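You operate a simulated robot arm through the tools that you are given. There is no shell and no other tool. Be economical: measure what you need, move in short steps, check, and stop when the job is done.

Carry out the task below with a simulated robot arm. There is one attempt and no reset: what you move stays moved.

## Task
Wipe the oily blank with the yellow rag, measure it on the desk gauge and save the reading.
Fine: put the rag back; press save once; leave the blank under the probe; don't press zero; leave the limit dial as it is. What is to be rubbed or washed off counts as gone when no trace of it is left.
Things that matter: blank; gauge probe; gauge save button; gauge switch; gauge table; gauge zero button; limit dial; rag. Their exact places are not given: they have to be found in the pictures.

Only the result counts: the job must be done as asked and must still hold three seconds after the hand-in. Knocking over, shifting, dropping, spilling or breaking anything else fails it.

## Robot
A 6-joint arm with a two-finger gripper on a trunk, on a base that drives. Base frame: it is fixed to the floor where the robot stands at the start and does not move with it; the origin is under the middle of the robot, x ahead of it, y to its left, z up; the surface under the hand at the start is at about z = 760. Units: mm, rad, N and s.
With the tool pointing down near the work surface it reaches from about 460 to 820 mm from the robot's upright axis, wherever it stands. Its first joint turns from -2.897 to 2.897 rad. Places, roughly: blank (5x4x2 cm) [600, -300, 800]; gauge probe [700, -300, 900]; gauge save button [600, -100, 800]; gauge switch [600, -100, 800]; gauge table [600, -300, 800]; gauge zero button [600, -100, 800]; limit dial [700, -200, 800]. Payload 1.66 kg.
Tool frame: the origin (TCP) lies between the finger pads and is the grasp point; the fingertips stand 16 mm ahead of it; z points along the fingers, y is the line along which they close. The gripper opens to 111 mm. The gripper's body begins 104 mm behind the TCP.
Orientation is that of the tool frame in the base frame, as a unit quaternion [x, y, z, w]. With the fingers straight down and closing along the base's y, the tool's x points along the base's -x, its y along +y and its z along -z.

## Interface
- The arm moves only by the tool send_rows. Its argument "series" is a list of rows, each an object of numbers (a shift or turn left out is 0, a gripper value left out holds the last): "claw": the gripper command, from -1 (fully open) to 1 (shut), values between in proportion; "dx", "dy", "dz": the shift along the tool's x, y, z in cm; "wx", "wy", "wz": the turn, a rotation vector about the tool's x, y, z in rad. In form: [{"claw": .., "dx": .., "dy": .., "dz": .., "wx": .., "wy": .., "wz": ..}, ...]. A call has 1 to 8 rows; each row is the pose to reach, as a shift and turn from the pose commanded when the call began, along the tool's axes at that moment. A row lasts 0.2 s, in which the tool goes at most 50 mm and 0.15 rad; a call with a longer step from one row to the next is refused whole, and so is a gripper value outside its range. Where a pose cannot be reached the arm comes as near as it can. A force on the tool above 60 N (or 10 N above the force at the start of the call, whichever is more), or a blocked arm, ends the call early, and 0.2 s more pass. The fingers move at their own pace and stop on an object; they squeeze with about 32 N. The grip force told is the motor's: it shows also when the fingers shut on nothing. Time passes only in rows, and 0.2 s behind the last, so rows that repeat a pose let the fingers close. It gives the time, the measured TCP pose, the force on the tool (base axes), the opening and the grip force at its end, in the units of the frame above (readings bear some noise), with the torque about the TCP (base axes, N m) and any sound that the robot's microphone picked up.
- Cameras (640 x 400 px; columns grow to the right, rows downward): "scene" is now at [19, 127.7, 1540.6]; the picture's right is [-0.78, -0.63, 0.00], its down [-0.46, 0.57, -0.69] and it looks along [0.43, -0.54, -0.73] (base axes); focal length 275 px, centre (320, 200). "wrist" rides on the gripper at [70, 14, -143] in the tool frame; the picture's right is [-0.19, 0.98, 0.00], its down [-0.87, -0.17, -0.47] and it looks along [-0.46, -0.09, 0.88] (tool axes); focal length 230 px, centre (320, 200).
- get_image(camera): a new picture of that camera. No time passes.
- raise_lower(by): slides the trunk up (or, below 0, down) by that many mm; the arm and the scene camera ride with it, the base frame stays. It gives what a move gives, with no picture.
- drive_base(legs): drives the robot by 1 to 6 legs, each [ahead, left, turn to the left] in mm, mm and rad, along the robot's own axes; the way and the turn of a leg run together, so that a leg with both is an arc; at most 1500 mm and 3.142 rad a leg. The arm and the cameras ride along, it lands a little off, and it stops where it bumps. It gives what a move gives.
- head_to(pan, tilt): turns the head with the scene camera to pan (to the left, within 2.094 rad either way) and tilt (down, from -0.506 to 1.204), counted from straight ahead of the robot. It gives what a move gives.
- measure_at(camera, pixels): for up to 12 pixels [column, row] of the newest picture of that camera ("zoom" is the newest enlarged one), the place [x, y, z] in the base frame of the surface seen there, good to about 2 mm, but the place of the scene camera against the robot may be out by one fixed shift of up to 25 mm in any direction. No time passes.
- close_up(camera, box): a new picture of the part [left, top, right, bottom] of that camera's present view, enlarged. No time passes.
- sign_off(): hands the job in; it is judged then, once.

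Keep the steps short. Do not move on a guess: measure, check each grasp and each placing, and mend mistakes. In all there are 80 turns and 60 pictures (those below and enlarged ones count). Leave the gripper open and the arm clear of the work at the hand-in unless told otherwise, and finish with a single line.

The tools are called after "Request:" as name(argument=value, ...) on one line, values as JSON. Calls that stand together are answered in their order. send_rows: Moves the arm, as the interface text tells. Its arguments: {"type":"object","properties":{"series":{"type":"array"}},"required":["series"]} The other tools are called the same way: raise_lower (by) slides the trunk up or down; drive_base (legs) drives the base; head_to (pan, tilt) turns the head that bears the scene camera; get_image (camera) takes a picture; measure_at (camera, pixels) gives the place of the surface under pixels of a picture; close_up (camera, box) takes an enlarged picture of a part of a camera's view; sign_off () hands the job in.

At the start:

```text
time: 0.0
tcp_pos: [342.3, -335.1, 1158.1]
tcp_rot: [0.001, 1.0, 0.0, 0.0]
contact_force: [-0.2, 0.0, -0.7]
torque: [0.01, 0.0, 0.0]
grip_width: 110.8
grip_force: 0.0
trunk travel left (down, up): [-125.0, 465.0]
robot x, y, heading: [-0.4, 0.8, -0.002]
head pan, tilt: [-0.894, 0.815]
```

scene: 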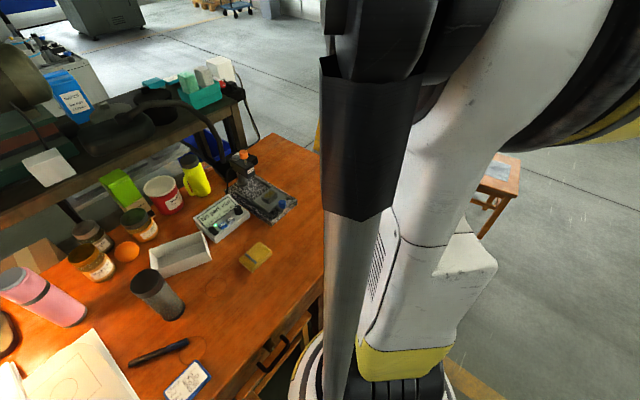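
wrist: 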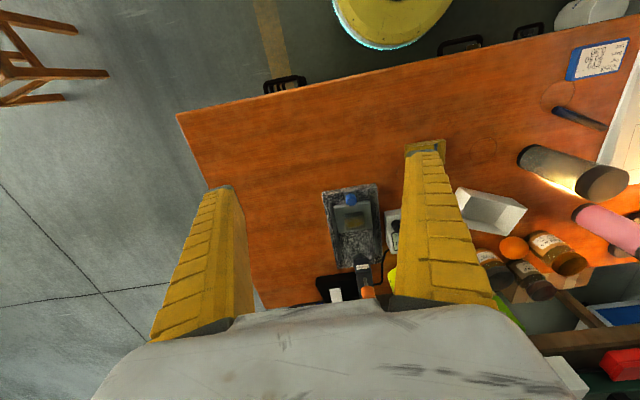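

I see the gauge and a rag in the scene picture. I'll enlarge both areas.

Request:
close_up(camera="scene", box=[180, 140, 310, 280])

Request:
close_up(camera="wrist", box=[300, 170, 420, 310])

```text
2.86 times, centred on (245, 210) of scene
```

zoom: 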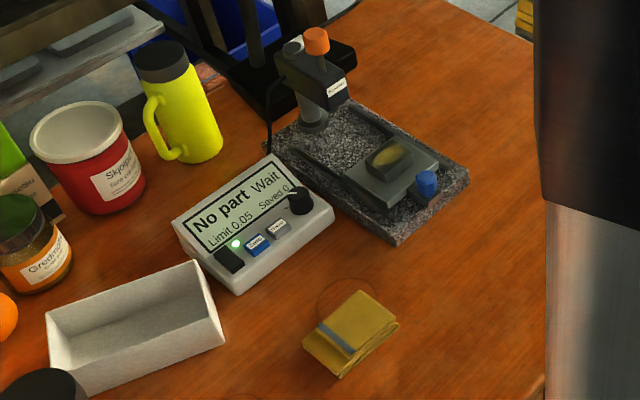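

```text
2.86 times, centred on (360, 240) of wrist
```

zoom: 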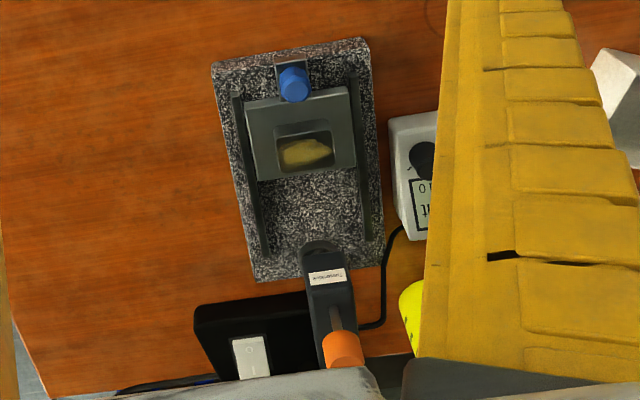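

I see the blank on a sliding table with a blue knob, and the display reading "No part / Wait". I'll measure these things and enlarge the display.

Request:
measure_at(camera="wrist", pixels=[[351, 199], [354, 220], [343, 227], [371, 226], [353, 212], [362, 261], [366, 291], [335, 215], [372, 210], [346, 290], [373, 230]])

Request:
close_up(camera="scene", box=[210, 140, 300, 220])

Request:
close_up(camera="scene", box=[190, 185, 280, 275])

```text
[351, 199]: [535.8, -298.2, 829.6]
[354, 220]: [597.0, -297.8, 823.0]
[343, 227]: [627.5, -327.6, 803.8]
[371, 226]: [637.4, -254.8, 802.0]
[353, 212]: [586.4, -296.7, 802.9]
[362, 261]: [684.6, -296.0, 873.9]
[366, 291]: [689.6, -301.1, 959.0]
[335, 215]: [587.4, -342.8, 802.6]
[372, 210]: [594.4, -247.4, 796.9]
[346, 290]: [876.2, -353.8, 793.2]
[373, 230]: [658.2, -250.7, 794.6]
```

```text
5.00 times, centred on (255, 180) of scene
```

zoom: 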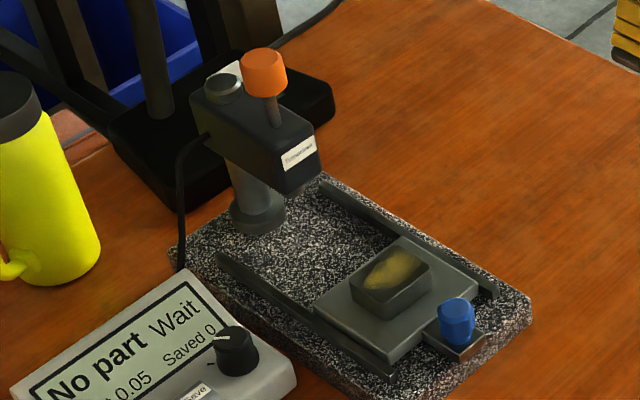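

```text
4.44 times, centred on (235, 230) of scene
```

zoom: 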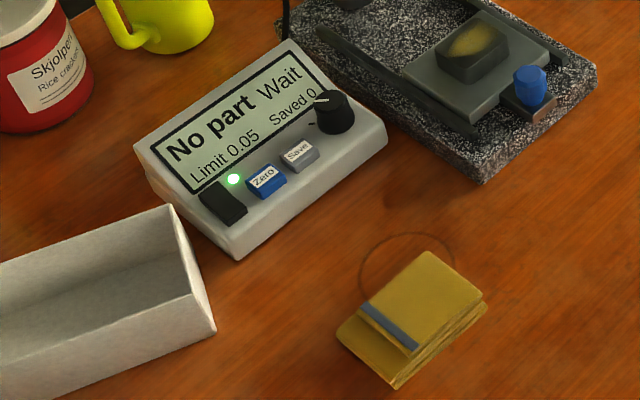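

Save is the grey right button, Zero the blue one, and the power light is green. Next I measure the rag, buttons and knob in this zoom, with the blank and blue knob for comparison with the wrist camera.

Request:
measure_at(camera="zoom", pixels=[[300, 152], [267, 178], [223, 203], [333, 97], [532, 78], [480, 50], [420, 290], [430, 252], [485, 295], [397, 385], [338, 330], [250, 250]])

```text
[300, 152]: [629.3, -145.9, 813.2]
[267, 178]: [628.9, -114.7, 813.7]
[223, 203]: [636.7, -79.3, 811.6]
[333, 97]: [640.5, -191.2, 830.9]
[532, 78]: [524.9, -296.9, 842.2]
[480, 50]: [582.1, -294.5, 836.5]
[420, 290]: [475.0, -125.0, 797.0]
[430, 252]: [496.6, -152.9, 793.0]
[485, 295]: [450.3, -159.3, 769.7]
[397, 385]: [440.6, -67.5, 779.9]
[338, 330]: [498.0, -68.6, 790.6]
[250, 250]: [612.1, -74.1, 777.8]
```

Scene is shifted about (-11, +2, +13) against the wrist. I'll move the open hand above the rag (about [470, -115, 950]) to look closely with the wrist camera.

Request:
send_rows(series=[{"claw": -1, "dx": -1.8, "dy": 3.1, "dz": 3.0}, {"dx": -3.6, "dy": 6.2, "dz": 6.0}, {"dx": -5.4, "dy": 9.3, "dz": 9.0}, {"dx": -7.2, "dy": 12.4, "dz": 12.0}, {"dx": -9.0, "dy": 15.5, "dz": 15.0}, {"dx": -10.8, "dy": 18.6, "dz": 18.0}, {"dx": -12.8, "dy": 22.0, "dz": 20.8}, {"dx": -12.8, "dy": 22.0, "dz": 20.8}])

Request:
get_image(camera="wrist")

```text
time: 1.8
tcp_pos: [471.5, -116.4, 948.2]
tcp_rot: [0.0, 1.0, 0.0, 0.0]
contact_force: [-0.3, 0.6, 0.2]
torque: [0.0, 0.01, -0.02]
grip_width: 111.2
grip_force: 0.0
trunk travel left (down, up): [-125.0, 465.0]
robot x, y, heading: [1.6, -0.1, 0.001]
head pan, tilt: [-0.894, 0.815]
```

```text
53 pictures are left
```

wrist: 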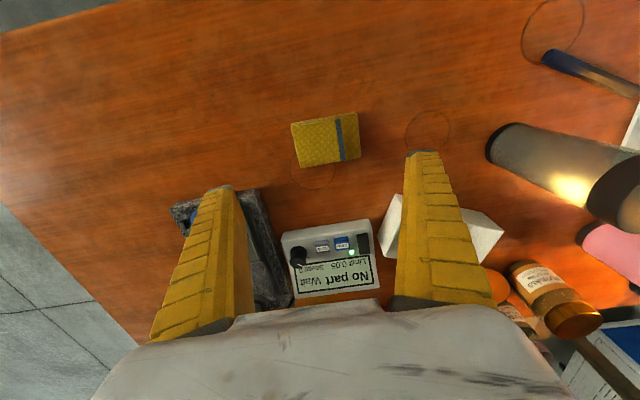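

I see the rag at about (326,140). I'll measure it, the desk, and the buttons with the wrist camera.

Request:
measure_at(camera="wrist", pixels=[[292, 124], [354, 113], [359, 159], [300, 166], [326, 140], [380, 130], [326, 185], [322, 247], [341, 243], [364, 244], [298, 256], [390, 215]])

Request:
close_up(camera="wrist", box=[270, 90, 390, 300])

```text
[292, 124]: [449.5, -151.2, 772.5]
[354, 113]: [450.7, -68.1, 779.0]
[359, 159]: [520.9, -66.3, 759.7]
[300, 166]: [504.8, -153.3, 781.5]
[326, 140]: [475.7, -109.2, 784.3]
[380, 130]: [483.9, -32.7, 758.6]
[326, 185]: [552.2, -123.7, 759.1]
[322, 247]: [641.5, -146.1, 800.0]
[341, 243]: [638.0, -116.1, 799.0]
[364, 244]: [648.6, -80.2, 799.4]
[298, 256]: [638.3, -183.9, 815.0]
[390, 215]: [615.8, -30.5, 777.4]
```

```text
1.90 times, centred on (330, 195) of wrist
```

zoom: 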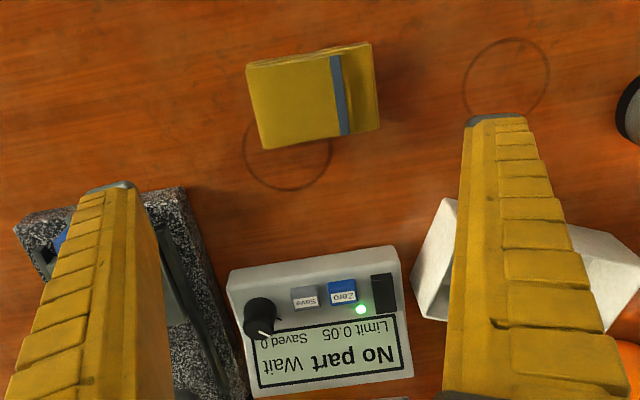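

Rag spans x 448–508, y -153…-67, z 759–784. I'll centre over it and lower so the fingertips end at about z 769.

Request:
send_rows(series=[{"dx": -0.7, "dy": 0.6, "dz": 4.0}, {"dx": -0.7, "dy": 0.6, "dz": 8.0}, {"dx": -0.7, "dy": 0.6, "dz": 12.0}, {"dx": -0.7, "dy": 0.6, "dz": 12.0}])

Request:
get_image(camera="wrist")

```text
time: 2.8
tcp_pos: [478.0, -110.6, 828.8]
tcp_rot: [0.0, 1.0, 0.0, 0.001]
contact_force: [-0.2, -0.6, -0.7]
torque: [0.03, 0.02, -0.01]
grip_width: 110.9
grip_force: 0.0
trunk travel left (down, up): [-125.0, 465.0]
robot x, y, heading: [0.2, 0.5, 0.005]
head pan, tilt: [-0.894, 0.815]
```

```text
51 pictures are left
```

wrist: 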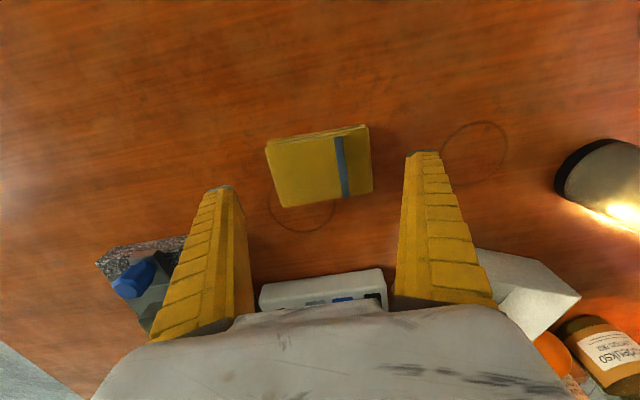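

The hand is centred. I'll remeasure the rag corners before going lower.

Request:
measure_at(camera="wrist", pixels=[[268, 148], [282, 204], [340, 139], [348, 194], [364, 130], [372, 188], [312, 172], [222, 188], [422, 153]])

```text
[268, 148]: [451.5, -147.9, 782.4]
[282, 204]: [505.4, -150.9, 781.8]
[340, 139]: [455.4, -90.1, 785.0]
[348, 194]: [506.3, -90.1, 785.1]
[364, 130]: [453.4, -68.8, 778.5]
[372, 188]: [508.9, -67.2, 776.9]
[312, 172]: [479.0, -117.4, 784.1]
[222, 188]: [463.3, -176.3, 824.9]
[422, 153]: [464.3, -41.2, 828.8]
```

The rag is aligned and centred at (480, -109). I'll lower 43 mm and close on it.

Request:
send_rows(series=[{"dx": -0.2, "dy": 0.1, "dz": 2.2}, {"dx": -0.2, "dy": 0.1, "dz": 4.3}, {"dx": -0.2, "dy": 0.1, "dz": 4.3}, {"claw": 1, "dx": -0.2, "dy": 0.1, "dz": 4.3}, {"claw": 1, "dx": -0.2, "dy": 0.1, "dz": 4.3}, {"claw": 1, "dx": -0.2, "dy": 0.1, "dz": 4.3}])

Request:
get_image(camera="wrist")

```text
time: 4.2
tcp_pos: [480.1, -107.5, 787.3]
tcp_rot: [0.0, 1.0, 0.0, 0.001]
contact_force: [0.1, 0.0, 0.3]
torque: [0.01, -0.05, 0.0]
grip_width: 87.8
grip_force: 32.1
trunk travel left (down, up): [-125.0, 465.0]
robot x, y, heading: [-2.0, 3.3, -0.001]
head pan, tilt: [-0.894, 0.815]
```

```text
50 pictures are left
```

wrist: 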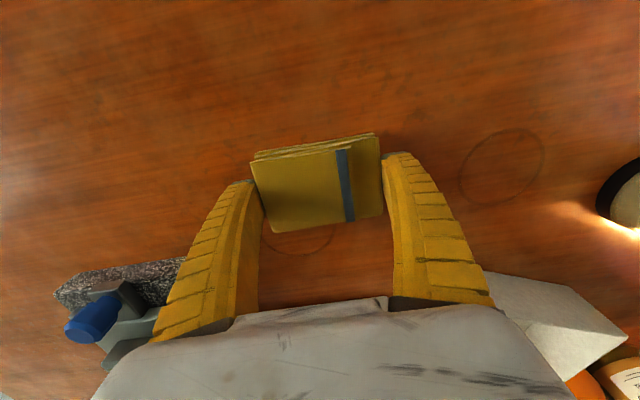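

The rag is gripped (87.8 mm, 32 N). I lift it 130 mm and look.

Request:
send_rows(series=[{"claw": 1, "dz": -3}, {"dz": -6.5}, {"dz": -10}, {"dz": -13.5}, {"dz": -13.5, "dy": -4.5}, {"dz": -13.5, "dy": -9}, {"dz": -13.5, "dy": -13.5}, {"dz": -13.5, "dy": -18}])

Request:
get_image(camera="wrist")

```text
time: 6.0
tcp_pos: [481.8, -287.3, 925.3]
tcp_rot: [0.001, 1.0, 0.0, 0.0]
contact_force: [0.3, 0.2, -0.1]
torque: [0.02, 0.04, -0.01]
grip_width: 0.0
grip_force: 28.6
trunk travel left (down, up): [-125.0, 465.0]
robot x, y, heading: [-0.4, 2.4, -0.001]
head pan, tilt: [-0.894, 0.815]
```

```text
49 pictures are left
```

wrist: 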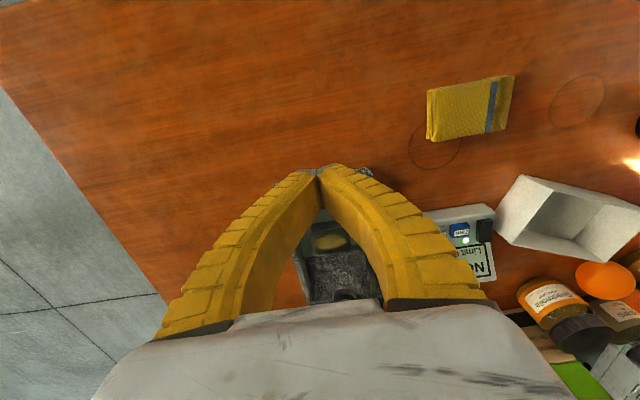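

The rag slipped out: fingers are shut on nothing and it lies on the desk. I'll open, and measure it again to grip deeper.

Request:
send_rows(series=[{"claw": -1, "dx": 0.1, "dy": 4.5}, {"dx": 0.1, "dy": 9}, {"dx": 0.1, "dy": 13.5, "dz": 3}, {"dx": 0.1, "dy": 17.8, "dz": 5}, {"dx": 0.1, "dy": 17.8, "dz": 8.5}, {"dx": 0.1, "dy": 17.8, "dz": 8.5}])

Request:
get_image(camera="wrist")

```text
refused: row 3 steps farther than a row can; nothing moved
```

```text
48 pictures are left
```

wrist: 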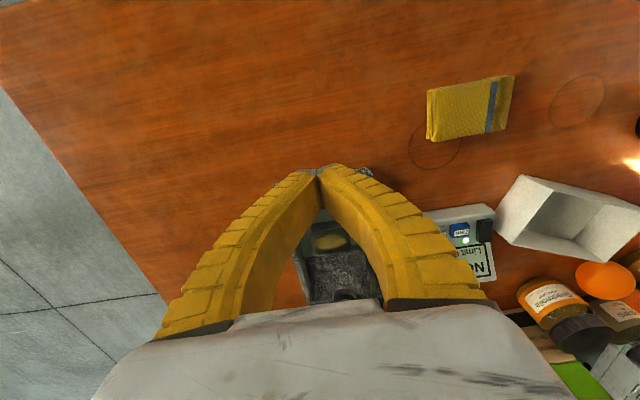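

One step was too long; I resend it in smaller steps.

Request:
send_rows(series=[{"claw": -1, "dx": 0.1, "dy": 4.5}, {"dx": 0.1, "dy": 9}, {"dx": 0.1, "dy": 13.5}, {"dx": 0.1, "dy": 17.8}, {"dx": 0.1, "dy": 17.8, "dz": 4.5}, {"dx": 0.1, "dy": 17.8, "dz": 8.5}, {"dx": 0.1, "dy": 17.8, "dz": 8.5}])

Request:
get_image(camera="wrist")

```text
time: 7.6
tcp_pos: [481.3, -110.6, 839.7]
tcp_rot: [0.001, 1.0, -0.001, 0.0]
contact_force: [-0.6, 0.9, 0.1]
torque: [0.02, 0.01, 0.0]
grip_width: 111.1
grip_force: 0.1
trunk travel left (down, up): [-125.0, 465.0]
robot x, y, heading: [0.9, 1.6, 0.0]
head pan, tilt: [-0.894, 0.815]
```

```text
47 pictures are left
```

wrist: 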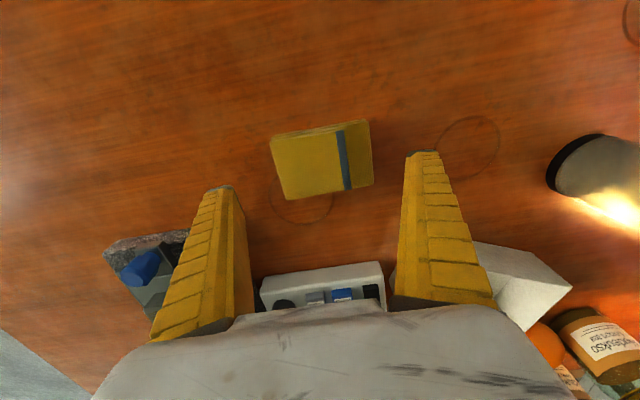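

Request:
measure_at(camera="wrist", pixels=[[272, 143], [286, 197], [341, 134], [348, 187], [366, 125], [373, 182], [320, 132], [310, 165]])

Request:
close_up(camera="wrist", box=[250, 100, 410, 220])

```text
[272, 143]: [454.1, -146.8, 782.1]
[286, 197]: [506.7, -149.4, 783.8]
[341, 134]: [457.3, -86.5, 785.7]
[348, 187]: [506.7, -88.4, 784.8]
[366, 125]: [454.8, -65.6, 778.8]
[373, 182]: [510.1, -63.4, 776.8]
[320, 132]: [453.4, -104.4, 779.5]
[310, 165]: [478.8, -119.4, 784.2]
```

```text
3.33 times, centred on (330, 160) of wrist
```

zoom: 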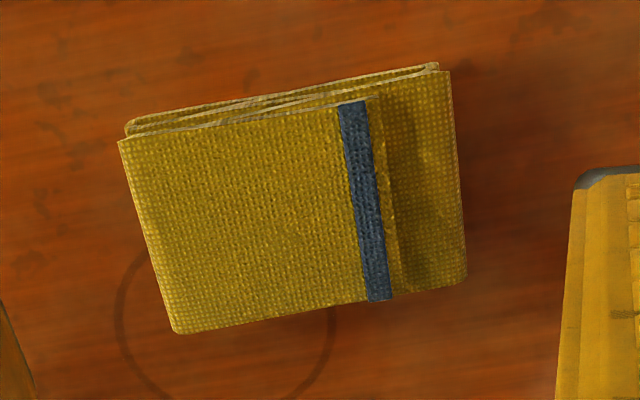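

The rag stayed in place: centre (481, -107). I'll go down with tips at about z 763 for a deeper grip, close, then lift only 20 mm.

Request:
send_rows(series=[{"claw": -1, "dy": 0.4, "dz": 3}, {"dy": 0.4, "dz": 6.0}, {"dy": 0.4, "dz": 6.0}, {"claw": 1, "dy": 0.4, "dz": 6.0}, {"dy": 0.4, "dz": 6.0}, {"dy": 0.4, "dz": 6.0}])

Request:
send_rows(series=[{"claw": 1, "dz": -1}, {"dz": -2}, {"dz": -3}, {"dz": -4}, {"dz": -4}])

```text
time: 9.0
tcp_pos: [484.1, -106.6, 780.6]
tcp_rot: [0.0, 1.0, 0.0, 0.0]
contact_force: [0.5, 0.6, -0.2]
torque: [0.03, -0.03, 0.02]
grip_width: 89.4
grip_force: 31.9
out of reach, approached as far as the arm can: row 2, 3, 4, 5, 6
trunk travel left (down, up): [-125.0, 465.0]
robot x, y, heading: [-3.7, -0.7, 0.005]
head pan, tilt: [-0.894, 0.815]
```

```text
time: 10.2
tcp_pos: [485.3, -106.4, 819.9]
tcp_rot: [0.0, 1.0, 0.0, 0.0]
contact_force: [0.9, -0.6, -0.4]
torque: [0.0, -0.01, -0.02]
grip_width: 89.9
grip_force: 31.7
trunk travel left (down, up): [-125.0, 465.0]
robot x, y, heading: [-3.8, -2.8, 0.002]
head pan, tilt: [-0.894, 0.815]
```

Width stays at 89.9 mm after 40 mm of lift. I check with a picture.

Request:
get_image(camera="wrist")

```text
45 pictures are left
```

wrist: 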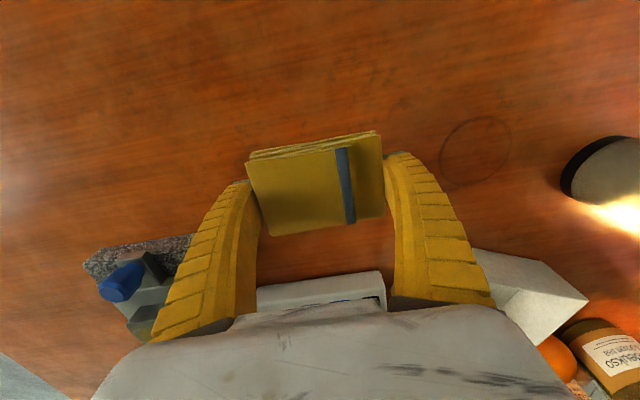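

The rag is lifted off the desk. I raise it further in gentle steps.

Request:
send_rows(series=[{"claw": 1, "dz": -1.5}, {"dz": -3.5}, {"dz": -5.5}, {"dz": -7.5}, {"dz": -9}, {"dz": -9, "dy": -1}, {"dz": -9, "dy": -3}, {"dz": -9, "dy": -5}])

Request:
send_rows(series=[{"claw": 1, "dy": -2}, {"dy": -4}, {"dy": -6}, {"dy": -8}, {"dy": -10}, {"dy": -12}, {"dy": -13.5}, {"dy": -14}])

Request:
get_image(camera="wrist")

```text
time: 12.0
tcp_pos: [481.0, -157.0, 911.4]
tcp_rot: [0.0, 1.0, 0.0, -0.001]
contact_force: [-0.4, -0.7, -0.6]
torque: [0.0, 0.01, 0.03]
grip_width: 89.9
grip_force: 31.6
trunk travel left (down, up): [-125.0, 465.0]
robot x, y, heading: [1.2, 1.8, 0.002]
head pan, tilt: [-0.894, 0.815]
```

```text
time: 13.8
tcp_pos: [484.7, -295.9, 911.5]
tcp_rot: [-0.001, 1.0, 0.0, 0.0]
contact_force: [-0.1, 0.5, -0.1]
torque: [-0.01, 0.0, -0.01]
grip_width: 89.9
grip_force: 32.1
trunk travel left (down, up): [-125.0, 465.0]
robot x, y, heading: [-4.8, -2.7, -0.0]
head pan, tilt: [-0.894, 0.815]
```

```text
44 pictures are left
```

wrist: 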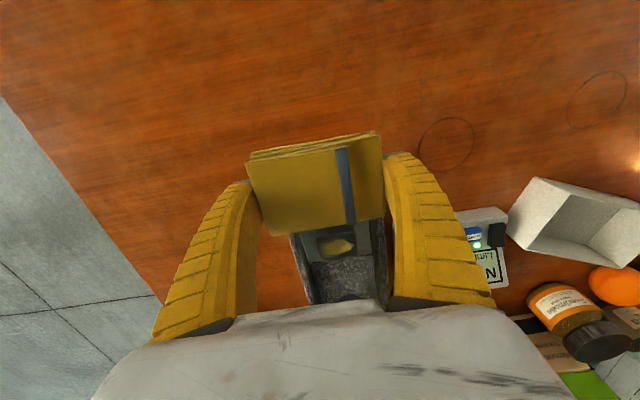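

Rag held above the gauge front; the blank is visible at about (336,245). I measure it closely.

Request:
close_up(camera="wrist", box=[280, 215, 400, 305])

Request:
measure_at(camera="zoom", pixels=[[200, 100], [400, 90], [415, 180], [220, 220], [300, 170], [160, 180], [470, 170], [300, 240], [250, 330]])

```text
4.44 times, centred on (340, 260) of wrist
```

zoom: 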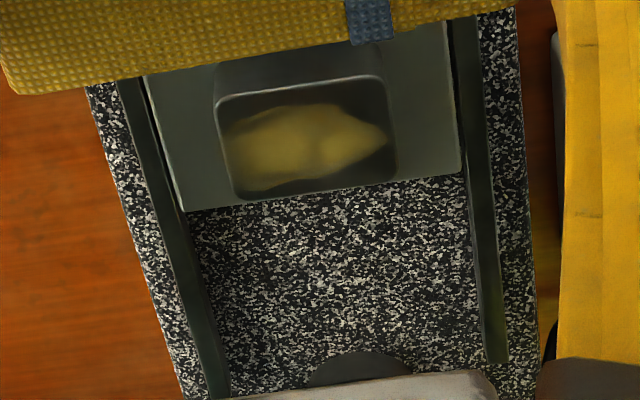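

```text
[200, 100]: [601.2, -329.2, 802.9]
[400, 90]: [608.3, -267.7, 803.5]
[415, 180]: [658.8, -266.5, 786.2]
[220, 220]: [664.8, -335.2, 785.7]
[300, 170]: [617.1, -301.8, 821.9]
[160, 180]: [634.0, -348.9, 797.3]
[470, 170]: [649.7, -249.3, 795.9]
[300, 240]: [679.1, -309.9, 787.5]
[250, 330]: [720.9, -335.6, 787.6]
```

Request:
measure_at(camera="zoom", pixels=[[223, 103], [378, 80], [238, 192], [388, 172], [300, 95], [310, 180], [230, 150], [388, 140]])

```text
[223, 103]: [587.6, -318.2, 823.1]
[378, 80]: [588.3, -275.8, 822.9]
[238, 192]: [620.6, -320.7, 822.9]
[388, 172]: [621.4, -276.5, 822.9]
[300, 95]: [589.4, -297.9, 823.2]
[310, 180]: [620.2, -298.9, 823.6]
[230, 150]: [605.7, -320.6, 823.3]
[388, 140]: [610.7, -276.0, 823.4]
```

Blank top: x 588–621, y -320…-276, z 823. The table slides along x, so I'll wipe along y with light pressure. First move above the blank.

Request:
send_rows(series=[{"claw": 1, "dx": -2}, {"dx": -4}, {"dx": -6}, {"dx": -8}, {"dx": -10}, {"dx": -12, "dy": -0.2}, {"dx": -12, "dy": -0.2, "dz": 2.0}, {"dx": -12, "dy": -0.2, "dz": 4.0}])

Request:
get_image(camera="scene")

```text
time: 15.6
tcp_pos: [605.3, -298.4, 870.4]
tcp_rot: [0.0, 1.0, 0.001, 0.0]
contact_force: [1.1, -0.7, -0.7]
torque: [-0.02, 0.02, 0.0]
grip_width: 89.5
grip_force: 32.3
trunk travel left (down, up): [-125.0, 465.0]
robot x, y, heading: [-0.4, 1.7, -0.001]
head pan, tilt: [-0.894, 0.815]
```

```text
42 pictures are left
```

scene: 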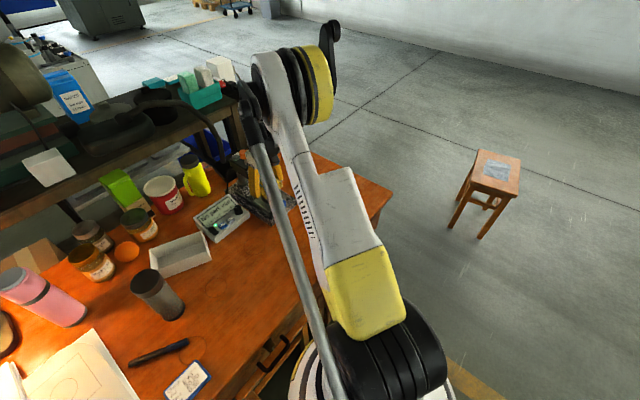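

Clear of the probe. Lower slowly to first contact, watching the force.

Request:
send_rows(series=[{"claw": 1, "dz": 1.5}, {"dz": 2.3}, {"dz": 2.6}, {"dz": 2.8}, {"dz": 2.8}])

```text
time: 16.8
tcp_pos: [603.8, -298.8, 843.1]
tcp_rot: [0.0, 1.0, 0.0, 0.001]
contact_force: [3.9, 0.3, 9.7]
torque: [0.06, -0.03, 0.0]
grip_width: 90.1
grip_force: 32.4
trunk travel left (down, up): [-125.0, 465.0]
robot x, y, heading: [-1.6, -2.4, 0.003]
head pan, tilt: [-0.894, 0.815]
```

Contact with 9.7 N. I stroke gently along y.

Request:
send_rows(series=[{"claw": 1, "dy": 0.8}, {"dy": 1.6}, {"dy": 0.8}, {"dy": -0.2}, {"dy": -1.2}, {"dy": -1.8}, {"dy": -0.9}, {"dy": 0}])

Request:
send_rows(series=[{"claw": 1, "dz": -2}, {"dz": -4, "dx": 1}, {"dz": -5, "dx": 5}, {"dz": -5, "dx": 9}, {"dz": -5, "dx": 12}, {"dz": -5, "dx": 12}])

Request:
get_image(camera="wrist")

Request:
close_up(camera="wrist", box=[280, 215, 400, 305])

```text
time: 18.6
tcp_pos: [602.7, -299.3, 842.2]
tcp_rot: [0.001, 1.0, 0.001, 0.001]
contact_force: [-0.1, -4.0, 9.6]
torque: [-0.04, 0.05, 0.02]
grip_width: 90.0
grip_force: 31.3
trunk travel left (down, up): [-125.0, 465.0]
robot x, y, heading: [1.5, -0.2, 0.001]
head pan, tilt: [-0.894, 0.815]
```

```text
time: 20.0
tcp_pos: [484.5, -298.0, 891.5]
tcp_rot: [-0.001, 1.0, 0.0, 0.0]
contact_force: [0.1, 0.5, -1.0]
torque: [0.02, -0.05, 0.01]
grip_width: 89.7
grip_force: 31.9
trunk travel left (down, up): [-125.0, 465.0]
robot x, y, heading: [-1.0, 0.1, -0.002]
head pan, tilt: [-0.894, 0.815]
```

```text
41 pictures are left
```

wrist: 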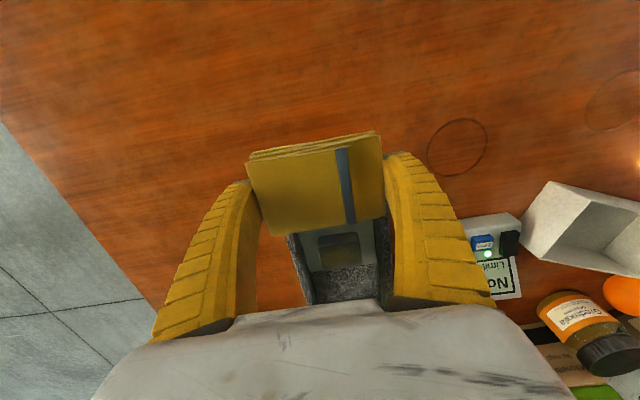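

```text
4.44 times, centred on (340, 260) of wrist
```

zoom: 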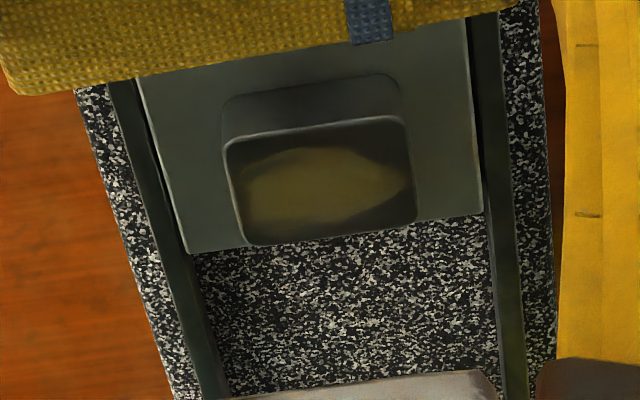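

The oil is fainter but still visible. I'll check whether the blank moved, then wipe more.

Request:
measure_at(camera="zoom", pixels=[[230, 148], [400, 122], [248, 238], [408, 215], [190, 245], [478, 210]])

Request:
send_rows(series=[{"claw": 1, "dx": -4}, {"dx": -8}, {"dx": -12}, {"dx": -12}, {"dx": -12, "dz": 2.5}, {"dx": -12, "dz": 4.2}, {"dx": -12, "dz": 4.9}, {"dx": -12, "dz": 4.9}])

```text
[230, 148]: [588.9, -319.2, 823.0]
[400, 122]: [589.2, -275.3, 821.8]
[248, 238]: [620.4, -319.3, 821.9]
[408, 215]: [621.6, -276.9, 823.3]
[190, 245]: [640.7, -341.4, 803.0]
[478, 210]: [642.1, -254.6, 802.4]
```

```text
time: 21.8
tcp_pos: [602.8, -298.8, 842.9]
tcp_rot: [-0.001, 1.0, 0.0, 0.001]
contact_force: [3.4, -2.3, 12.5]
torque: [0.02, -0.01, -0.06]
grip_width: 90.3
grip_force: 31.7
trunk travel left (down, up): [-125.0, 465.0]
robot x, y, heading: [-1.9, -3.6, 0.003]
head pan, tilt: [-0.894, 0.815]
```

The blank has not moved. Contact again with about 12 N; several strokes along y.

Request:
send_rows(series=[{"claw": 1, "dy": 1}, {"dy": 2}, {"dy": 1}, {"dy": 0}, {"dy": -1}, {"dy": -2}, {"dy": -1}, {"dy": 0}])

Request:
send_rows(series=[{"claw": 1, "dy": 1}, {"dy": 2}, {"dy": 1}, {"dy": 0}, {"dy": -1}, {"dy": -2}, {"dy": -1}, {"dy": 0}])

Request:
send_rows(series=[{"claw": 1, "dy": 1}, {"dy": 2}, {"dy": 1}, {"dy": 0}, {"dy": -1}, {"dy": -2}, {"dy": -1}, {"dy": 0}])

Request:
send_rows(series=[{"claw": 1, "dz": -2}, {"dz": -4, "dx": 1}, {"dz": -5, "dx": 5}, {"dz": -5, "dx": 9}, {"dz": -5, "dx": 12}, {"dz": -5, "dx": 12}])

Request:
close_up(camera="wrist", box=[280, 215, 400, 305])

```text
time: 23.6
tcp_pos: [603.8, -298.2, 844.7]
tcp_rot: [0.0, 1.0, -0.001, 0.0]
contact_force: [-0.7, 0.9, 0.1]
torque: [-0.03, 0.02, 0.0]
grip_width: 90.0
grip_force: 31.8
trunk travel left (down, up): [-125.0, 465.0]
robot x, y, heading: [-2.7, 0.3, 0.0]
head pan, tilt: [-0.894, 0.815]
```

```text
time: 25.4
tcp_pos: [602.7, -297.2, 844.9]
tcp_rot: [0.0, 1.0, 0.001, 0.0]
contact_force: [-0.4, 0.1, 0.2]
torque: [0.01, 0.01, -0.02]
grip_width: 89.9
grip_force: 32.2
trunk travel left (down, up): [-125.0, 465.0]
robot x, y, heading: [-0.9, -1.2, -0.004]
head pan, tilt: [-0.894, 0.815]
```

```text
time: 27.2
tcp_pos: [603.9, -297.5, 844.3]
tcp_rot: [0.001, 1.0, 0.0, 0.0]
contact_force: [0.5, 0.5, -0.7]
torque: [0.02, 0.02, 0.03]
grip_width: 89.7
grip_force: 31.8
trunk travel left (down, up): [-125.0, 465.0]
robot x, y, heading: [1.8, 0.2, 0.002]
head pan, tilt: [-0.894, 0.815]
```

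```text
time: 28.6
tcp_pos: [485.5, -297.0, 894.4]
tcp_rot: [0.0, 1.0, 0.0, 0.0]
contact_force: [-0.2, -1.0, -0.9]
torque: [-0.01, 0.0, -0.03]
grip_width: 89.7
grip_force: 31.8
trunk travel left (down, up): [-125.0, 465.0]
robot x, y, heading: [-0.5, -3.9, 0.002]
head pan, tilt: [-0.894, 0.815]
```

```text
4.44 times, centred on (340, 260) of wrist
```

zoom: 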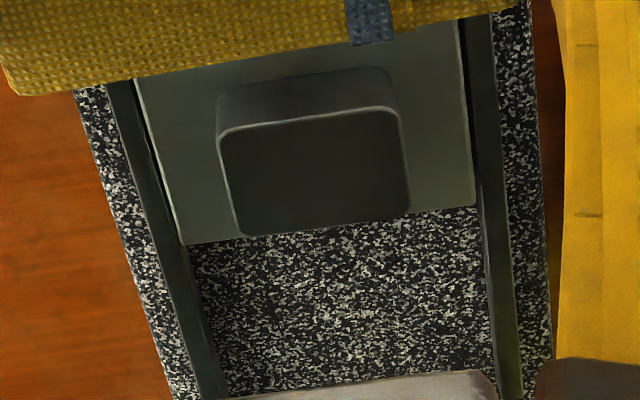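

The top looks clean. I enlarge it more to be sure no trace remains.

Request:
close_up(camera="wrist", box=[318, 230, 362, 262])

```text
12.50 times, centred on (340, 246) of wrist
```

zoom: 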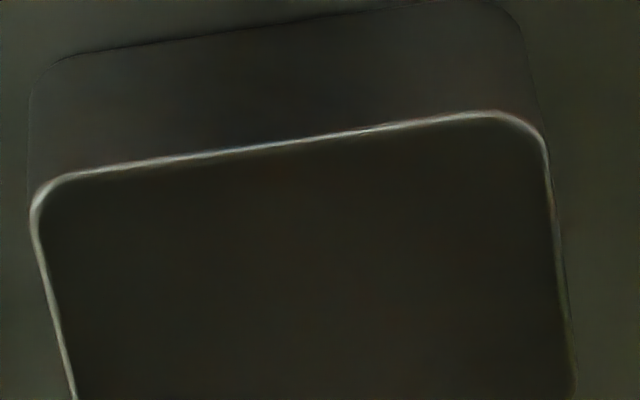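

Clean. Now I return the rag: back over its place at (484, -107).

Request:
send_rows(series=[{"claw": 1, "dy": 2}, {"dy": 5}, {"dy": 8}, {"dy": 11}, {"dy": 14}, {"dy": 17}, {"dy": 19, "dx": 0.1}, {"dy": 19, "dx": 0.1}])

Request:
send_rows(series=[{"claw": 1, "dz": 3}, {"dz": 6}, {"dz": 9}, {"dz": 10.2}, {"dz": 10.9}, {"dz": 11.1}, {"dz": 11.1}])

```text
time: 30.4
tcp_pos: [480.2, -105.5, 893.3]
tcp_rot: [0.0, 1.0, -0.001, 0.0]
contact_force: [-0.3, -0.2, -0.1]
torque: [0.01, 0.01, -0.01]
grip_width: 89.6
grip_force: 32.2
trunk travel left (down, up): [-125.0, 465.0]
robot x, y, heading: [2.3, -0.4, -0.002]
head pan, tilt: [-0.894, 0.815]
```

```text
time: 32.0
tcp_pos: [481.8, -109.6, 785.1]
tcp_rot: [0.001, 1.0, 0.0, 0.0]
contact_force: [0.0, 1.0, -0.5]
torque: [-0.01, 0.03, 0.02]
grip_width: 89.9
grip_force: 32.0
trunk travel left (down, up): [-125.0, 465.0]
robot x, y, heading: [1.1, -1.0, 0.002]
head pan, tilt: [-0.894, 0.815]
```

No contact yet at z 785; lower a few mm until it touches.

Request:
send_rows(series=[{"claw": 1, "dz": 0.2}, {"dz": 0.35}, {"dz": 0.5}, {"dz": 0.5}])

```text
time: 33.0
tcp_pos: [484.0, -108.7, 781.0]
tcp_rot: [0.0, 1.0, 0.0, -0.001]
contact_force: [-0.3, 0.0, -0.1]
torque: [0.0, 0.0, -0.02]
grip_width: 89.8
grip_force: 32.1
out of reach, approached as far as the arm can: row 3, 4
trunk travel left (down, up): [-125.0, 465.0]
robot x, y, heading: [-1.0, 2.1, -0.002]
head pan, tilt: [-0.894, 0.815]
```

The rag is within a couple of mm of the desk. I open gently and lift away.

Request:
send_rows(series=[{"claw": 0.5}, {"claw": -1}, {"claw": -1}, {"claw": -1, "dz": -4}, {"dz": -8}, {"dz": -12}, {"dz": -15}, {"dz": -15}])

Request:
get_image(camera="wrist")

```text
time: 34.8
tcp_pos: [484.7, -110.0, 934.8]
tcp_rot: [0.0, 1.0, 0.0, 0.0]
contact_force: [0.0, 0.4, 0.9]
torque: [-0.01, 0.01, -0.03]
grip_width: 111.0
grip_force: 0.1
trunk travel left (down, up): [-125.0, 465.0]
robot x, y, heading: [4.4, 0.1, -0.0]
head pan, tilt: [-0.894, 0.815]
```

```text
37 pictures are left
```

wrist: 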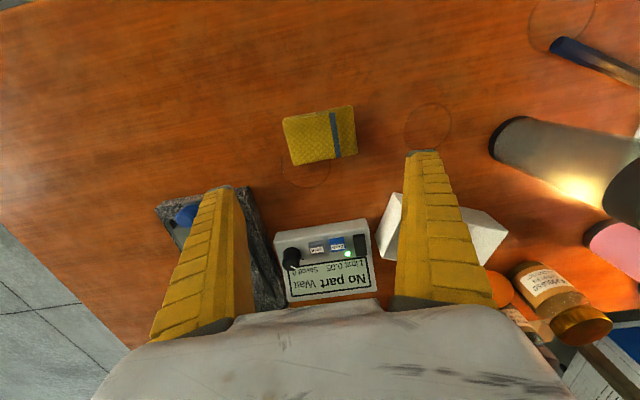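

The rag lies back in place. Now I study the probe in the scene view before pushing the table.

Request:
close_up(camera="scene", box=[215, 140, 305, 230])

Request:
measure_at(camera="wrist", pixels=[[285, 121], [296, 163], [352, 107], [357, 155]])

```text
4.44 times, centred on (260, 185) of scene
```

zoom: 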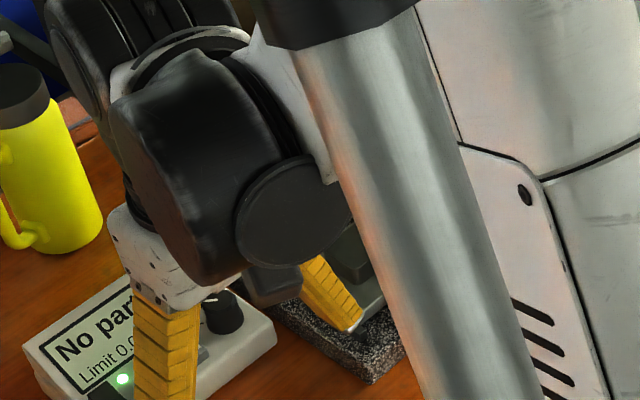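

```text
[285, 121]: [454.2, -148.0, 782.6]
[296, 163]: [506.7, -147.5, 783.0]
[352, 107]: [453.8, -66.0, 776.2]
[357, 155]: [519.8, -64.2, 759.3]
```

Rag is right. Next I move in front of the gauge and tilt the hand forward to look under the probe.

Request:
send_rows(series=[{"claw": 1, "dy": -4.5, "dx": 0.6}, {"dy": -9, "dx": 1.2}, {"dy": -13.5, "dx": 1.8}, {"dy": -18, "dx": 2.4}, {"dy": -18.8, "dx": 2.4, "wy": -0.14}, {"dy": -18.8, "dx": 2.4, "wy": -0.28}, {"dy": -18.8, "dx": 2.4, "wy": -0.42}, {"dy": -18.8, "dx": 2.4, "wy": -0.56}])

Request:
get_image(camera="wrist")

```text
time: 36.6
tcp_pos: [460.7, -298.1, 934.1]
tcp_rot: [0.0, 0.961, 0.0, 0.277]
contact_force: [0.6, -0.7, 0.5]
torque: [0.01, -0.02, -0.02]
grip_width: 0.1
grip_force: 28.8
trunk travel left (down, up): [-125.0, 465.0]
robot x, y, heading: [3.7, -0.7, 0.0]
head pan, tilt: [-0.894, 0.815]
```

```text
35 pictures are left
```

wrist: 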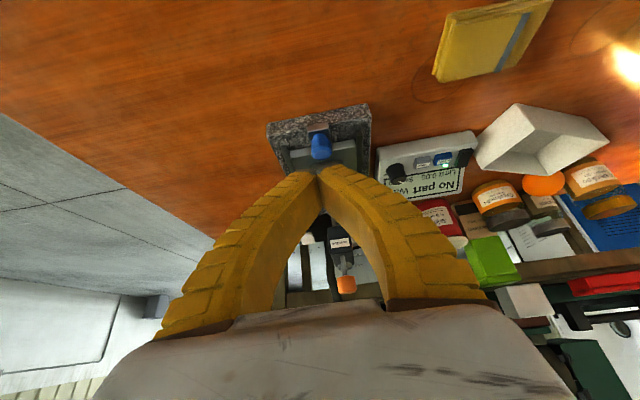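

The closed fingers hide the probe. I open them and look again.

Request:
send_rows(series=[{"claw": -1}, {"claw": -1}, {"claw": -1}])

Request:
close_up(camera="wrist", box=[240, 90, 400, 310])

```text
time: 37.4
tcp_pos: [461.5, -297.1, 933.6]
tcp_rot: [0.0, 0.961, 0.0, 0.277]
contact_force: [-0.4, 0.6, -0.4]
torque: [0.0, 0.01, -0.01]
grip_width: 110.9
grip_force: 0.0
trunk travel left (down, up): [-125.0, 465.0]
robot x, y, heading: [5.6, -0.8, -0.003]
head pan, tilt: [-0.894, 0.815]
```

```text
1.82 times, centred on (320, 200) of wrist
```

zoom: 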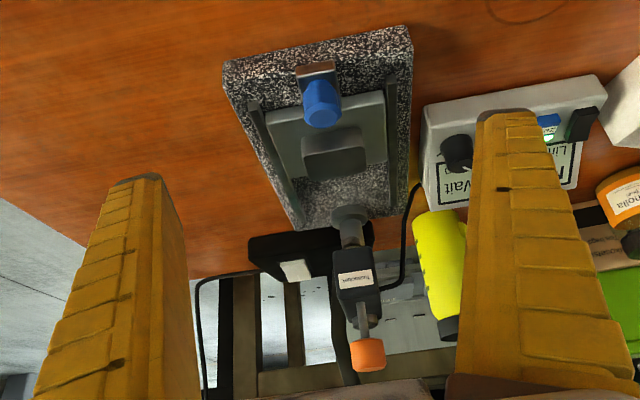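

I need a lower viewpoint: go 70 mm down and tilt a bit more.

Request:
send_rows(series=[{"claw": -1, "dx": 1.85, "dz": 2.95}, {"dx": 3.7, "dz": 5.9, "wy": -0.12}, {"dx": 3.7, "dz": 5.9, "wy": -0.25}, {"dx": 3.7, "dz": 5.9, "wy": -0.25}])

Request:
close_up(camera="wrist", box=[240, 90, 400, 310])

```text
time: 38.4
tcp_pos: [482.0, -325.3, 903.1]
tcp_rot: [0.0, 0.919, -0.001, 0.394]
contact_force: [0.3, 0.4, 0.2]
torque: [-0.01, 0.0, 0.01]
grip_width: 111.1
grip_force: 0.0
out of reach, approached as far as the arm can: row 2, 3, 4
trunk travel left (down, up): [-125.0, 465.0]
robot x, y, heading: [-1.0, -1.8, 0.001]
head pan, tilt: [-0.894, 0.815]
```

```text
1.82 times, centred on (320, 200) of wrist
```

zoom: 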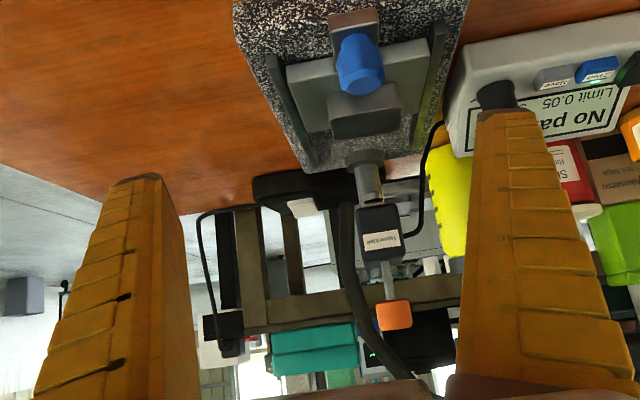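

I measure the head and column, and the trunk can lower me 45 mm for a view under the head.

Request:
measure_at(camera="zoom", pixels=[[380, 213], [366, 190], [363, 158], [380, 240], [390, 285], [395, 315], [365, 122], [360, 60], [400, 215]])

Request:
raise_lower(by=-45)

Request:
close_up(camera="wrist", box=[270, 70, 390, 270])

```text
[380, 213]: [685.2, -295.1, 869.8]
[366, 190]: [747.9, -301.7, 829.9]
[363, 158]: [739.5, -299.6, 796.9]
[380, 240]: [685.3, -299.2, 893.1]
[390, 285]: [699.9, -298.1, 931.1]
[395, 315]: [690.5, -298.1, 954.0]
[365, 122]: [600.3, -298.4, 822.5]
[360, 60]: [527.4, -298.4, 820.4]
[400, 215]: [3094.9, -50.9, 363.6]
```

```text
time: 39.3
tcp_pos: [481.5, -323.0, 858.0]
tcp_rot: [0.0, 0.919, 0.0, 0.393]
contact_force: [0.1, 0.2, 0.6]
torque: [-0.01, 0.02, -0.01]
grip_width: 110.8
grip_force: 0.1
trunk travel left (down, up): [-80.0, 510.0]
robot x, y, heading: [-1.6, -1.0, -0.005]
head pan, tilt: [-0.894, 0.815]
```

```text
2.00 times, centred on (330, 170) of wrist
```

zoom: 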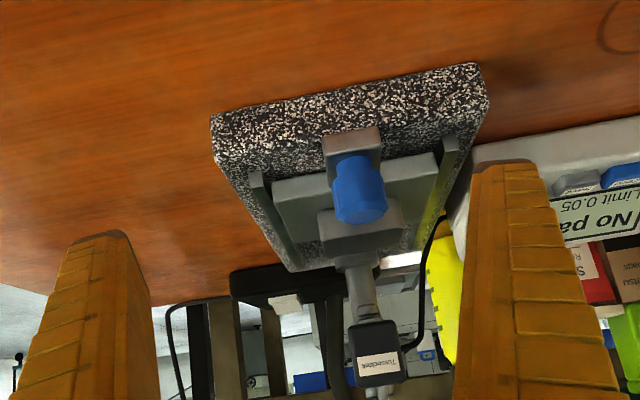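

The head's underside is at z≈868 and the plunger axis, with the orange knob, is at x≈695. I raise the trunk back, straighten the hand, and look at the blue knob from above.

Request:
raise_lower(by=45)

Request:
send_rows(series=[{"claw": -1, "wy": 0.14}, {"wy": 0.28}, {"wy": 0.42}, {"wy": 0.56}, {"wy": 0.7}, {"wy": 0.808}, {"wy": 0.808}])

Request:
get_image(camera="wrist")

```text
time: 40.2
tcp_pos: [482.2, -325.5, 903.9]
tcp_rot: [-0.001, 0.92, 0.001, 0.393]
contact_force: [0.0, 0.5, 0.1]
torque: [0.0, 0.03, 0.01]
grip_width: 110.9
grip_force: 0.1
trunk travel left (down, up): [-125.0, 465.0]
robot x, y, heading: [1.4, -0.3, -0.002]
head pan, tilt: [-0.894, 0.815]
```

```text
time: 41.8
tcp_pos: [482.6, -325.0, 903.0]
tcp_rot: [0.0, 1.0, 0.0, 0.0]
contact_force: [-0.1, -0.2, 0.4]
torque: [0.0, 0.02, 0.02]
grip_width: 111.1
grip_force: 0.0
trunk travel left (down, up): [-125.0, 465.0]
robot x, y, heading: [1.2, 2.2, -0.005]
head pan, tilt: [-0.894, 0.815]
```

```text
31 pictures are left
```

wrist: 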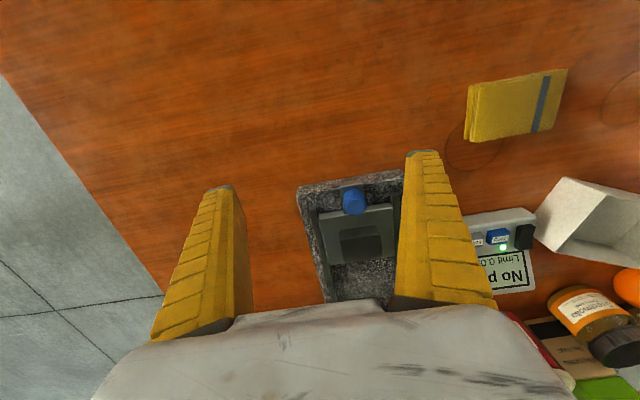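

Request:
close_up(camera="wrist", box=[290, 165, 410, 255])

Request:
measure_at(camera="zoom", pixels=[[270, 110], [290, 135], [345, 100], [345, 185], [295, 205], [365, 185], [325, 125], [210, 220], [470, 210], [360, 350], [90, 130]])

```text
4.44 times, centred on (350, 210) of wrist
```

zoom: 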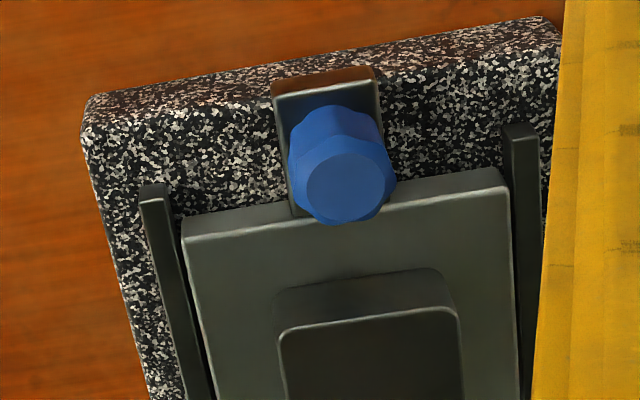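

```text
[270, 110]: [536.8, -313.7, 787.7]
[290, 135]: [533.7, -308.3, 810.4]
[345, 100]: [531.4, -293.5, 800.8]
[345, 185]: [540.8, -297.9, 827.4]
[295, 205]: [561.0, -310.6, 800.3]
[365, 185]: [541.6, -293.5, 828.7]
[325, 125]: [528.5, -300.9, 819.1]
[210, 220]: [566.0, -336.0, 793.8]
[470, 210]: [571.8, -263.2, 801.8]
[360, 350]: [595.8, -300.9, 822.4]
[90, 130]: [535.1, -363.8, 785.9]
```

The blue knob's centre is (539.5, -298), z 800–829. I half-close to about 50 mm, move above, and go down around it.

Request:
send_rows(series=[{"claw": 0.1, "dx": -2.8, "dy": 1.4}, {"dx": -5.7, "dy": 2.7}, {"dx": -5.7, "dy": 2.7}, {"dx": -5.7, "dy": 2.7, "dz": 3.5}, {"dx": -5.7, "dy": 2.7, "dz": 6.5}, {"dx": -5.7, "dy": 2.7, "dz": 7.7}, {"dx": -5.7, "dy": 2.7, "dz": 7.7}])

Request:
get_image(camera="wrist")

```text
time: 43.4
tcp_pos: [539.1, -299.2, 826.2]
tcp_rot: [-0.001, 1.0, 0.001, 0.0]
contact_force: [-0.7, -0.8, 1.0]
torque: [0.0, 0.0, -0.04]
grip_width: 52.3
grip_force: 1.7
trunk travel left (down, up): [-125.0, 465.0]
robot x, y, heading: [-1.5, -0.2, 0.002]
head pan, tilt: [-0.894, 0.815]
```

```text
29 pictures are left
```

wrist: 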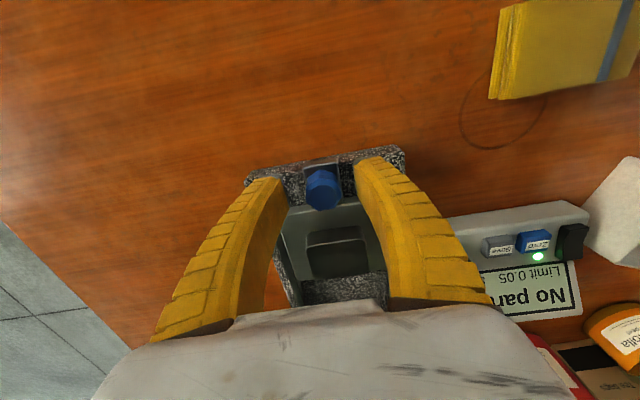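

The fingers straddle the knob. I close and slide it 30 mm ahead as a test.

Request:
send_rows(series=[{"claw": 1}, {"claw": 1}, {"claw": 1}, {"dx": -1}, {"dx": -2}, {"dx": -3}, {"dx": -3}])

Request:
get_image(camera="wrist")

```text
time: 45.0
tcp_pos: [568.1, -297.8, 827.9]
tcp_rot: [0.0, 1.0, 0.001, 0.001]
contact_force: [0.0, 7.5, 2.5]
torque: [0.04, 0.17, -0.03]
grip_width: 17.4
grip_force: 34.0
trunk travel left (down, up): [-125.0, 465.0]
robot x, y, heading: [-1.4, -2.5, 0.003]
head pan, tilt: [-0.894, 0.815]
```

```text
28 pictures are left
```

wrist: 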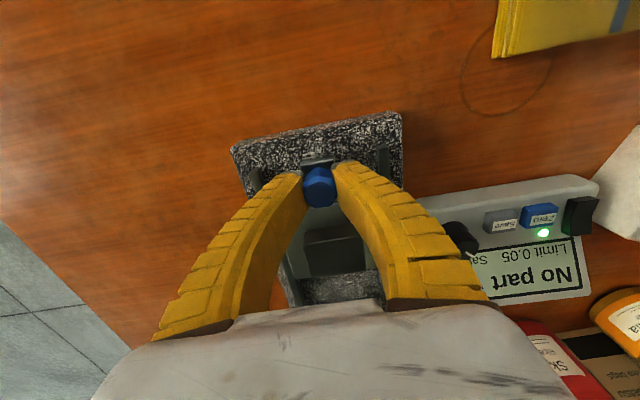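

The table follows. I slide on another 50 mm.

Request:
send_rows(series=[{"claw": 1, "dx": -1}, {"dx": -2}, {"dx": -3}, {"dx": -4}, {"dx": -5}, {"dx": -5}])

Request:
get_image(camera="wrist")

Request:
close_up(camera="scene", box=[180, 140, 310, 250])

```text
time: 46.4
tcp_pos: [616.8, -297.5, 827.6]
tcp_rot: [0.0, 1.0, 0.001, 0.001]
contact_force: [0.2, -5.9, 20.2]
torque: [0.07, 0.07, -0.04]
grip_width: 17.4
grip_force: 33.2
trunk travel left (down, up): [-125.0, 465.0]
robot x, y, heading: [2.4, 1.2, 0.007]
head pan, tilt: [-0.894, 0.815]
```

```text
27 pictures are left
```

wrist: 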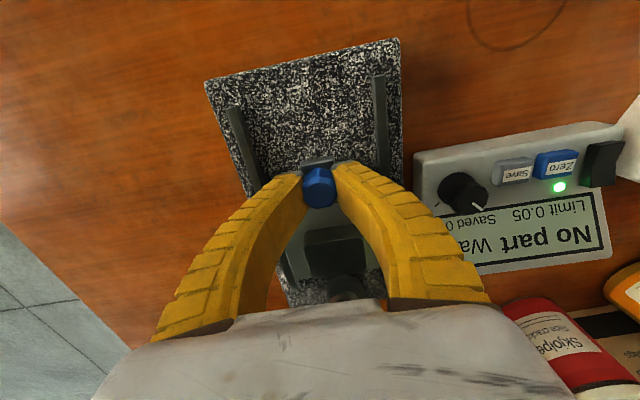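

```text
3.64 times, centred on (245, 195) of scene
```

zoom: 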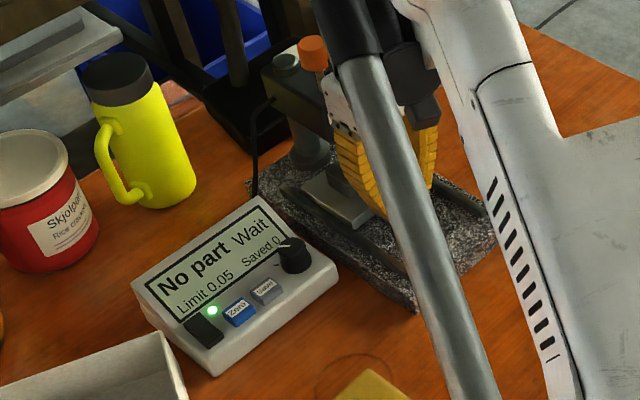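

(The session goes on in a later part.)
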